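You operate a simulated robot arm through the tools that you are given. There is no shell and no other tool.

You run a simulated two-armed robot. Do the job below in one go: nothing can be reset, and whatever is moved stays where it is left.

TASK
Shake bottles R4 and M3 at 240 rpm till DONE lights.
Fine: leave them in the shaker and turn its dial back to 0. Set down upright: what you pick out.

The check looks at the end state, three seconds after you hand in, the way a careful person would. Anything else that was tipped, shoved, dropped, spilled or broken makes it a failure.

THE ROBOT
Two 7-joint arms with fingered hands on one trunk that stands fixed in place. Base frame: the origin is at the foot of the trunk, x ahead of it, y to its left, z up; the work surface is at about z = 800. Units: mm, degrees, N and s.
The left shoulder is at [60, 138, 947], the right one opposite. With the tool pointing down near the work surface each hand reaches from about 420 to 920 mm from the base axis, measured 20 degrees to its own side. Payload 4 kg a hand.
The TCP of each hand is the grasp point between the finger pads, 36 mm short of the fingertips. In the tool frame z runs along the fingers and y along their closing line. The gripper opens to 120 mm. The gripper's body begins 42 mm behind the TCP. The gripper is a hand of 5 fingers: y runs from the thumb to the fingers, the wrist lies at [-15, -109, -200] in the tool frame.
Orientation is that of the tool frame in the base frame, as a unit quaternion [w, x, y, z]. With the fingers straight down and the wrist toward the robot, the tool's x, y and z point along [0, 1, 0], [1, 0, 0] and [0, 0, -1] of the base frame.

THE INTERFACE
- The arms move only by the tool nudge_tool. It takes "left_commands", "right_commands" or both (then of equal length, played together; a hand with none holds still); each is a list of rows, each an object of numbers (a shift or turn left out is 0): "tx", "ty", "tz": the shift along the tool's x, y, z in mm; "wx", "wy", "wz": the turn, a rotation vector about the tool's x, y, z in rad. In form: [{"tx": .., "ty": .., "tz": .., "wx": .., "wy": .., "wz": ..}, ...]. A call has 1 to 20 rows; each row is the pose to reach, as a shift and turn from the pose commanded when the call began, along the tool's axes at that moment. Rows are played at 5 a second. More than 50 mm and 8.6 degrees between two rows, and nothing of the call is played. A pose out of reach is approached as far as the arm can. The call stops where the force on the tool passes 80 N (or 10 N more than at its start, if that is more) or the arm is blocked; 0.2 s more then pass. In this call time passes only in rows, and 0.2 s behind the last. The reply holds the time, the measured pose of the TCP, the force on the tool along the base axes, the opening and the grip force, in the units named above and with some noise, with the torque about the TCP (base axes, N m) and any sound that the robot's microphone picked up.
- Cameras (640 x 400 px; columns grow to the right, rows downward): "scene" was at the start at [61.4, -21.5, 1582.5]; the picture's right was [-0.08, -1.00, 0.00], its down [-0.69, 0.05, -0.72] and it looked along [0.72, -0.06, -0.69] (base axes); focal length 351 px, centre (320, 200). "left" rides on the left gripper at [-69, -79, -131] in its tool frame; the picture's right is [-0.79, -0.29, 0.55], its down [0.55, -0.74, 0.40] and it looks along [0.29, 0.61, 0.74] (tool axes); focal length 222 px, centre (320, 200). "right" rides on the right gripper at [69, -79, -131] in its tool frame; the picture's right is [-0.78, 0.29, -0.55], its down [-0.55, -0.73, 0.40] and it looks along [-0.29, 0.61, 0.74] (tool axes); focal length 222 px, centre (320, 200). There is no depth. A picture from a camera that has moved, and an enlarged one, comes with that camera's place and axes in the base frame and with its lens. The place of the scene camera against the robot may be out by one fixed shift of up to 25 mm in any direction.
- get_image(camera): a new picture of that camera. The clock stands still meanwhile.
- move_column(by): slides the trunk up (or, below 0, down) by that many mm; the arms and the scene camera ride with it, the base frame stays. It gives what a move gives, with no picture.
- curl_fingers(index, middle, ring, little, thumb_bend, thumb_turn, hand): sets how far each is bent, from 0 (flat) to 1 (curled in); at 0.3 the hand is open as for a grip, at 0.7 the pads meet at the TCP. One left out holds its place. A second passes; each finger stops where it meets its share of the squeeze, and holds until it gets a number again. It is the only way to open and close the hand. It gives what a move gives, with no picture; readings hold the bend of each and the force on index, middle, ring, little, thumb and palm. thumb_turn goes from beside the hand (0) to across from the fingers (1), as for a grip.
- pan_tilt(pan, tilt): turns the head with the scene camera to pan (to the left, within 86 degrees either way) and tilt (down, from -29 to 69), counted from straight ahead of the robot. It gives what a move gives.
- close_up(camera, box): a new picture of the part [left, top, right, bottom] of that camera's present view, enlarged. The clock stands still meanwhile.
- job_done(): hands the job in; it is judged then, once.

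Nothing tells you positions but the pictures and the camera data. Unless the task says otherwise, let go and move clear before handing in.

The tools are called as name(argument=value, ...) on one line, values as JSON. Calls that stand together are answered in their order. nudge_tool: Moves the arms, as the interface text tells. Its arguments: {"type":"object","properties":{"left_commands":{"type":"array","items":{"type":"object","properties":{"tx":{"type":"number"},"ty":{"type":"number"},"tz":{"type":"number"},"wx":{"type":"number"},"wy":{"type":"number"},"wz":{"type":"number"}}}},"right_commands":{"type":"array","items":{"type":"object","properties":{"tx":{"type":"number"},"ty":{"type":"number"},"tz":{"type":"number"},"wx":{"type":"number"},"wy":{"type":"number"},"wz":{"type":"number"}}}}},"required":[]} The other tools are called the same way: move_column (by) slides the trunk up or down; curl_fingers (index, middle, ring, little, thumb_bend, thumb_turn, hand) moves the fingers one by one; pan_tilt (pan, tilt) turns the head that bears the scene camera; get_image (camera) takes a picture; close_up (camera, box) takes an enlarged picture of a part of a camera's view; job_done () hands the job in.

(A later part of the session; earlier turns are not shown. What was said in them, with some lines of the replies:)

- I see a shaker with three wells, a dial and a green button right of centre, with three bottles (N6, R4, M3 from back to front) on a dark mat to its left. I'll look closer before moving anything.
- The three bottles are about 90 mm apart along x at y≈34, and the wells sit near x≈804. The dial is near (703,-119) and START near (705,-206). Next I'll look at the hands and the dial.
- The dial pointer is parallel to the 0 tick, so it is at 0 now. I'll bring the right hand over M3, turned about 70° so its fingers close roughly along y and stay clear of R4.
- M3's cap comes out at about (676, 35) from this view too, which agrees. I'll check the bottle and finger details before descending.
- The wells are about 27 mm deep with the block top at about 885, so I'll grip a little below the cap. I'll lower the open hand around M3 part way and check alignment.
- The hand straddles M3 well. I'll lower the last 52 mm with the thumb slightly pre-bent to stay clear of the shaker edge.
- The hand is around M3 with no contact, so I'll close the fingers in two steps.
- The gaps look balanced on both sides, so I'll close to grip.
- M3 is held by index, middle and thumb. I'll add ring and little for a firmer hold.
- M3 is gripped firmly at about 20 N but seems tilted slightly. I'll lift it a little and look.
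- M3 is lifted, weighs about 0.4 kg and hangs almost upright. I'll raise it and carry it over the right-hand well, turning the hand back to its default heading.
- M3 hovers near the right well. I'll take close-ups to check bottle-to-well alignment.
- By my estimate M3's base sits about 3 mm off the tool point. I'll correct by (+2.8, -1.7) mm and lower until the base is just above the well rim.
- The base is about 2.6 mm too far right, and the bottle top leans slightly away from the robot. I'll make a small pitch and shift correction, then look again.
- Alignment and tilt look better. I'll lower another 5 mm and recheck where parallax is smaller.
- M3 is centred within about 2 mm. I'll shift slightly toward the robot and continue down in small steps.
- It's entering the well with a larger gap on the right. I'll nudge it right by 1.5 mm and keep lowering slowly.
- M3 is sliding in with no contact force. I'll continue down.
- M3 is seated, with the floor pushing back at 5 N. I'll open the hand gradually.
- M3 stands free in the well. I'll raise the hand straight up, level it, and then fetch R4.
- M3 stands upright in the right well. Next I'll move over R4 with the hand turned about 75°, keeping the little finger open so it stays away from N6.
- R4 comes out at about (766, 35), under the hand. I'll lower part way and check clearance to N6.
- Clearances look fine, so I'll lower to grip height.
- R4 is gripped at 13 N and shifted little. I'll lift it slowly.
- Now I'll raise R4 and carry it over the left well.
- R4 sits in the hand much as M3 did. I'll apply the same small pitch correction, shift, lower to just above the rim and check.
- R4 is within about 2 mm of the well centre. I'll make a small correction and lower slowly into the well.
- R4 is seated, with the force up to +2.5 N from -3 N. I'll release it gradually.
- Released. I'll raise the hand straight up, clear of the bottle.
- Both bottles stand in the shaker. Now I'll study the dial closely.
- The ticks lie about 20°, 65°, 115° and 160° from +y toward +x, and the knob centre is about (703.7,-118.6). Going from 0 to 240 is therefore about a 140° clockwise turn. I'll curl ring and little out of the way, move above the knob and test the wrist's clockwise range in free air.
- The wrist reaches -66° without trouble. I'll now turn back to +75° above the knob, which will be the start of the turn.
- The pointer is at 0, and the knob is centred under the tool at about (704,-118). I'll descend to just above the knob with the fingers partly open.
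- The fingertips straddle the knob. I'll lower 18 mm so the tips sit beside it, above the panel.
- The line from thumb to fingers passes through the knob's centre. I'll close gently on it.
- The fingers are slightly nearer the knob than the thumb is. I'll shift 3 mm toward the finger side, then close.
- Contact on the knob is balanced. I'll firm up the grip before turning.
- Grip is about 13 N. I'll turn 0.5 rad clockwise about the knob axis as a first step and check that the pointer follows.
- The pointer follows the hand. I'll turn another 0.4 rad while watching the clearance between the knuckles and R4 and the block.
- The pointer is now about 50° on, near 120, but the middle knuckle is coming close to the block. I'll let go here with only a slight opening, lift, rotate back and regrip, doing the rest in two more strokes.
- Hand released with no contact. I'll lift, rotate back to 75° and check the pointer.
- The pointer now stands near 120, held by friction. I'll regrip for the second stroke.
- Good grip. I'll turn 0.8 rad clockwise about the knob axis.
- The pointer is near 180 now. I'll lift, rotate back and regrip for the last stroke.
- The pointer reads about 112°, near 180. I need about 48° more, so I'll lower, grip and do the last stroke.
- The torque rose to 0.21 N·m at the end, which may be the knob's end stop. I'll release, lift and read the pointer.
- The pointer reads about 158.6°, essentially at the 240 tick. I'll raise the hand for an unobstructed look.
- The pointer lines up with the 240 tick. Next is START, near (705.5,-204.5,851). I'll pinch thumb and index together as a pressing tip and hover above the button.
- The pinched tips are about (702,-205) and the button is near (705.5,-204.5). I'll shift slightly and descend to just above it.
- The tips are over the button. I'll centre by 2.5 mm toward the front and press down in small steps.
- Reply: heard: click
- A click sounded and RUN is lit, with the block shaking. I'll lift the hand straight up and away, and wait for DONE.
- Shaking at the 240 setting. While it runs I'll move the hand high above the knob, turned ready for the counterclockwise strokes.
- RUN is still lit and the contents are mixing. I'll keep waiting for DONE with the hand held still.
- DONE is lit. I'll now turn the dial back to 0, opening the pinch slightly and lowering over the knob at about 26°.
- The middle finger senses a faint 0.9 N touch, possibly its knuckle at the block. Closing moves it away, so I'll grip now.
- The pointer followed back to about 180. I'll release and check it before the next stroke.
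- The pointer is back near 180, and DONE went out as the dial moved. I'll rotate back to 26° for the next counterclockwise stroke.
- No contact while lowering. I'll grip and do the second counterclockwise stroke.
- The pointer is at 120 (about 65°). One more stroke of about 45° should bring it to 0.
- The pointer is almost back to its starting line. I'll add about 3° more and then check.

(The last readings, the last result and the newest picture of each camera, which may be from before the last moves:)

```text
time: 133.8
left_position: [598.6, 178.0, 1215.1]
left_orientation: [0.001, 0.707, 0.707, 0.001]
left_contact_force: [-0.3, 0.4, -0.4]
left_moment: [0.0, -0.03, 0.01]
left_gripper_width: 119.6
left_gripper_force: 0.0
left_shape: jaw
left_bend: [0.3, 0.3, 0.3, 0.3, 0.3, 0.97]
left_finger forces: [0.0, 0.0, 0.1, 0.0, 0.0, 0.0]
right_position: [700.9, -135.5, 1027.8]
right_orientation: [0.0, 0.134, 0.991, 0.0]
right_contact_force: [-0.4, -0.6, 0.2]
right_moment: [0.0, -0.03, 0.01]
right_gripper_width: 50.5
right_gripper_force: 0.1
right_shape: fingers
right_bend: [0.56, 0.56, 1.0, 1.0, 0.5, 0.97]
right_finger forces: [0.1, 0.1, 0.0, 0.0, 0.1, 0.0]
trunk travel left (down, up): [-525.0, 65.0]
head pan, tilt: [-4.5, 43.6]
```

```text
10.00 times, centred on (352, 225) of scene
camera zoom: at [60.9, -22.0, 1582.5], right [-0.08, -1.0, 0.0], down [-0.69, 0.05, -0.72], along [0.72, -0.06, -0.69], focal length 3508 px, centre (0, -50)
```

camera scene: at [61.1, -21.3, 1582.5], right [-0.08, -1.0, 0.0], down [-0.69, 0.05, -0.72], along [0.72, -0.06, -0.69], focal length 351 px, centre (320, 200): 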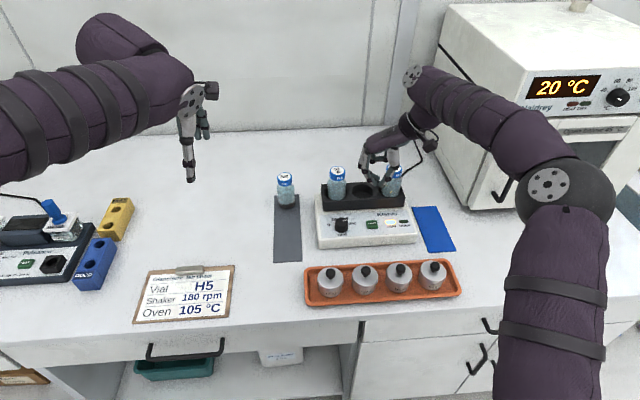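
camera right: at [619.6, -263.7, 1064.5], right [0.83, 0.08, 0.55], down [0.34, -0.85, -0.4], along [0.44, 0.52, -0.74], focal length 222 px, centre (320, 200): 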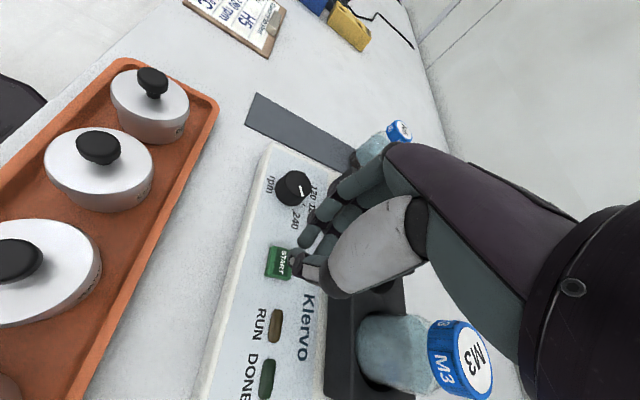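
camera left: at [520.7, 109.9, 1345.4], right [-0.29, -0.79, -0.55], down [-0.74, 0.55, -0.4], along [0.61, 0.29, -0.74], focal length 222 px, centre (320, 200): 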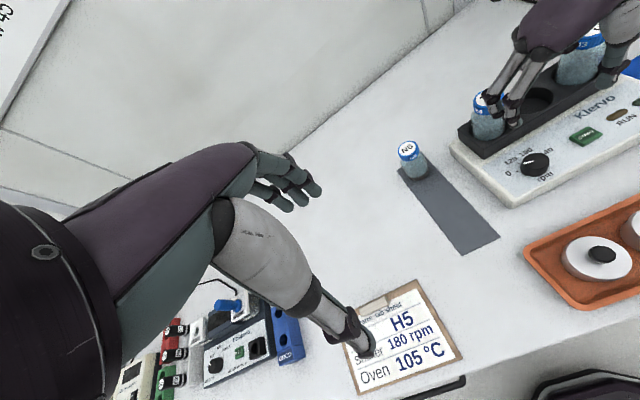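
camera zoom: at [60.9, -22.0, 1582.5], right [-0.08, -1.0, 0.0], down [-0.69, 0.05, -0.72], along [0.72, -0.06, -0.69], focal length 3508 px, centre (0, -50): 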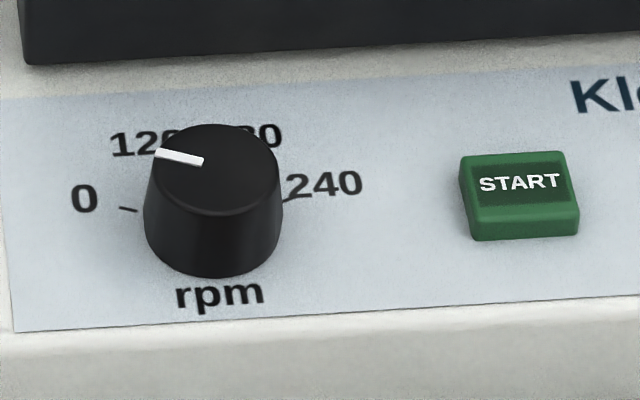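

The dial is back at 0 and matches its original picture. I'll raise the hand and withdraw it to the right, clear of everything.

nudge_tool(right_commands=[{"tz": -25}, {"tz": -55}, {"tz": -90}, {"tz": -125}, {"tz": -140}])

nudge_tool(right_commands=[{"tx": 6, "ty": -18, "wz": 0.09}, {"tx": 12, "ty": -36, "wz": 0.18}, {"tx": 18, "ty": -54, "wz": 0.28}, {"tx": 24, "ty": -72, "wz": 0.37}, {"tx": 31, "ty": -90, "wz": 0.46}, {"tx": 37, "ty": -108, "wz": 0.56}, {"tx": 43, "ty": -126, "wz": 0.65}, {"tx": 49, "ty": -144, "wz": 0.74}, {"tx": 55, "ty": -162, "wz": 0.84}, {"tx": 61, "ty": -180, "wz": 0.93}, {"tx": 68, "ty": -198, "wz": 1.02}, {"tx": 74, "ty": -216, "wz": 1.11}, {"tx": 80, "ty": -234, "wz": 1.21}, {"tx": 86, "ty": -252, "wz": 1.3}, {"tx": 86, "ty": -252, "wz": 1.3}])

curl_fingers(hand="right", thumb_bend=0.3, index=0.3, middle=0.3, ring=0.3, little=0.3)

get_image(camera="scene")

get_image(camera="left")

close_up(camera="scene", box=[260, 160, 460, 285])

get_image(camera="right")

```text
time: 135.0
left_position: [598.6, 178.9, 1213.7]
left_orientation: [-0.001, 0.707, 0.707, 0.0]
left_contact_force: [0.0, -0.7, -0.3]
left_moment: [-0.02, -0.06, 0.02]
left_gripper_width: 119.5
left_gripper_force: 0.1
left_shape: jaw
left_bend: [0.3, 0.3, 0.3, 0.3, 0.3, 0.97]
left_finger forces: [0.0, 0.1, 0.0, 0.0, 0.1, 0.0]
right_position: [700.2, -133.1, 1166.8]
right_orientation: [0.0, 0.134, 0.991, -0.001]
right_contact_force: [0.0, -0.5, -0.1]
right_moment: [0.05, -0.03, 0.01]
right_gripper_width: 50.4
right_gripper_force: 0.1
right_shape: fingers
right_bend: [0.56, 0.56, 1.0, 1.0, 0.5, 0.97]
right_finger forces: [0.0, 0.1, 0.0, 0.0, 0.0, 0.0]
trunk travel left (down, up): [-525.0, 65.0]
head pan, tilt: [-4.5, 43.6]
```

```text
time: 138.2
left_position: [600.5, 179.4, 1214.0]
left_orientation: [0.0, 0.707, 0.708, 0.0]
left_contact_force: [0.4, -1.1, 0.0]
left_moment: [0.04, -0.03, -0.02]
left_gripper_width: 119.6
left_gripper_force: 0.1
left_shape: jaw
left_bend: [0.3, 0.3, 0.3, 0.3, 0.3, 0.97]
left_finger forces: [0.0, 0.0, 0.0, 0.0, 0.0, 0.0]
right_position: [551.6, -354.2, 1166.6]
right_orientation: [0.001, 0.706, 0.708, 0.0]
right_contact_force: [-0.3, -0.4, 0.4]
right_moment: [0.0, 0.01, -0.01]
right_gripper_width: 50.4
right_gripper_force: 0.1
right_shape: fingers
right_bend: [0.56, 0.56, 1.0, 1.0, 0.5, 0.97]
right_finger forces: [0.0, 0.0, 0.0, 0.0, 0.1, 0.0]
trunk travel left (down, up): [-525.0, 65.0]
head pan, tilt: [-4.5, 43.6]
```

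```text
time: 139.2
left_position: [598.9, 179.0, 1214.5]
left_orientation: [0.0, 0.707, 0.707, -0.001]
left_contact_force: [0.0, 0.1, -1.4]
left_moment: [0.02, 0.0, 0.0]
left_gripper_width: 119.8
left_gripper_force: 0.2
left_shape: jaw
left_bend: [0.3, 0.3, 0.3, 0.3, 0.3, 0.97]
left_finger forces: [0.1, 0.0, 0.0, 0.0, 0.0, 0.0]
right_position: [552.8, -353.7, 1167.3]
right_orientation: [-0.001, 0.706, 0.708, 0.0]
right_contact_force: [-0.2, -0.2, -0.3]
right_moment: [0.02, 0.01, 0.0]
right_gripper_width: 118.9
right_gripper_force: 0.0
right_shape: fingers
right_bend: [0.3, 0.3, 0.3, 0.3, 0.3, 0.97]
right_finger forces: [0.0, 0.0, 0.1, 0.0, 0.0, 0.1]
trunk travel left (down, up): [-525.0, 65.0]
head pan, tilt: [-4.5, 43.6]
```

```text
taken
camera scene: at [61.4, -21.6, 1582.5], right [-0.08, -1.0, 0.0], down [-0.69, 0.05, -0.72], along [0.72, -0.06, -0.69], focal length 351 px, centre (320, 200)
```

scene: 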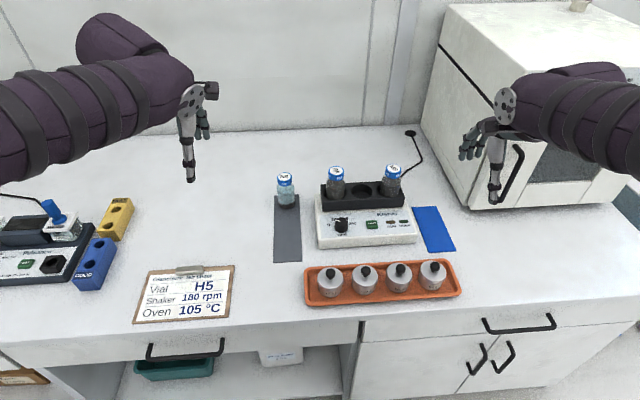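

```text
taken
camera left: at [520.8, 109.9, 1345.4], right [-0.29, -0.79, -0.55], down [-0.74, 0.55, -0.4], along [0.61, 0.29, -0.74], focal length 222 px, centre (320, 200)
```

left: 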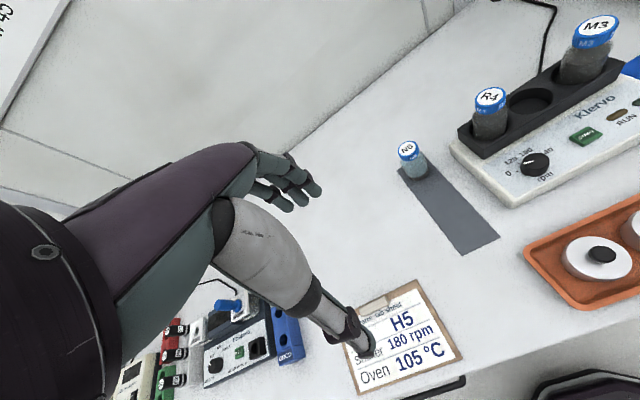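

```text
3.20 times, centred on (360, 222) of scene
camera zoom: at [61.4, -21.6, 1582.5], right [-0.08, -1.0, 0.0], down [-0.69, 0.05, -0.72], along [0.72, -0.06, -0.69], focal length 1122 px, centre (192, 128)
```

zoom: 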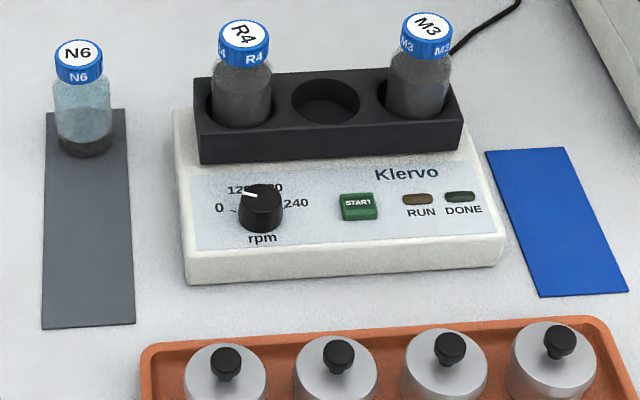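

```text
taken
camera right: at [473.7, -285.5, 1298.6], right [0.29, -0.78, 0.55], down [-0.73, -0.55, -0.4], along [0.61, -0.28, -0.74], focal length 222 px, centre (320, 200)
```

right: 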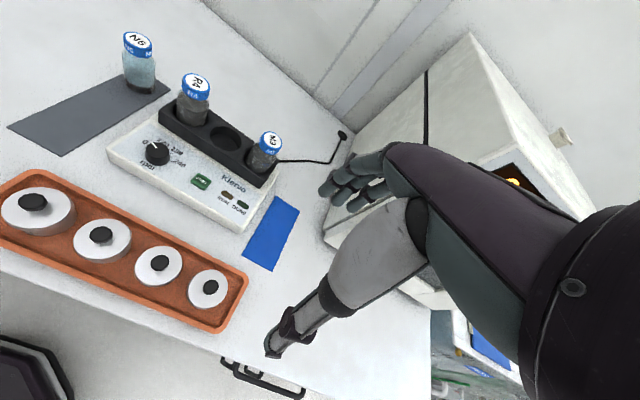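

Both bottles are mixed and standing upright in the shaker, the dial is at 0, and N6, the tray and the shaker look unmoved. Both hands are clear, so I'm handing in.

job_done()

```text
The job is handed in.
```

I shook R4 and M3 with the dial at 240 rpm until DONE lit, then turned the dial back to 0. I've handed the job in but haven't seen a verdict.

- **Bottles:** both are still in the shaker, standing upright, R4 in the left well and M3 in the right. Their contents have turned grey.
- **Speed:** I set the dial by eye. The pointer lined up with the 240 mark to within a few degrees when I pressed START. The lab sheet on the bench says 180 rpm; I followed your 240.
- **DONE light:** it came on after about 10 seconds of shaking and went out when I turned the dial away from 240.
- **Everything else:** N6, the tray of weights, the blue mat and the shaker itself look unmoved in the last pictures. Both hands are open and clear.
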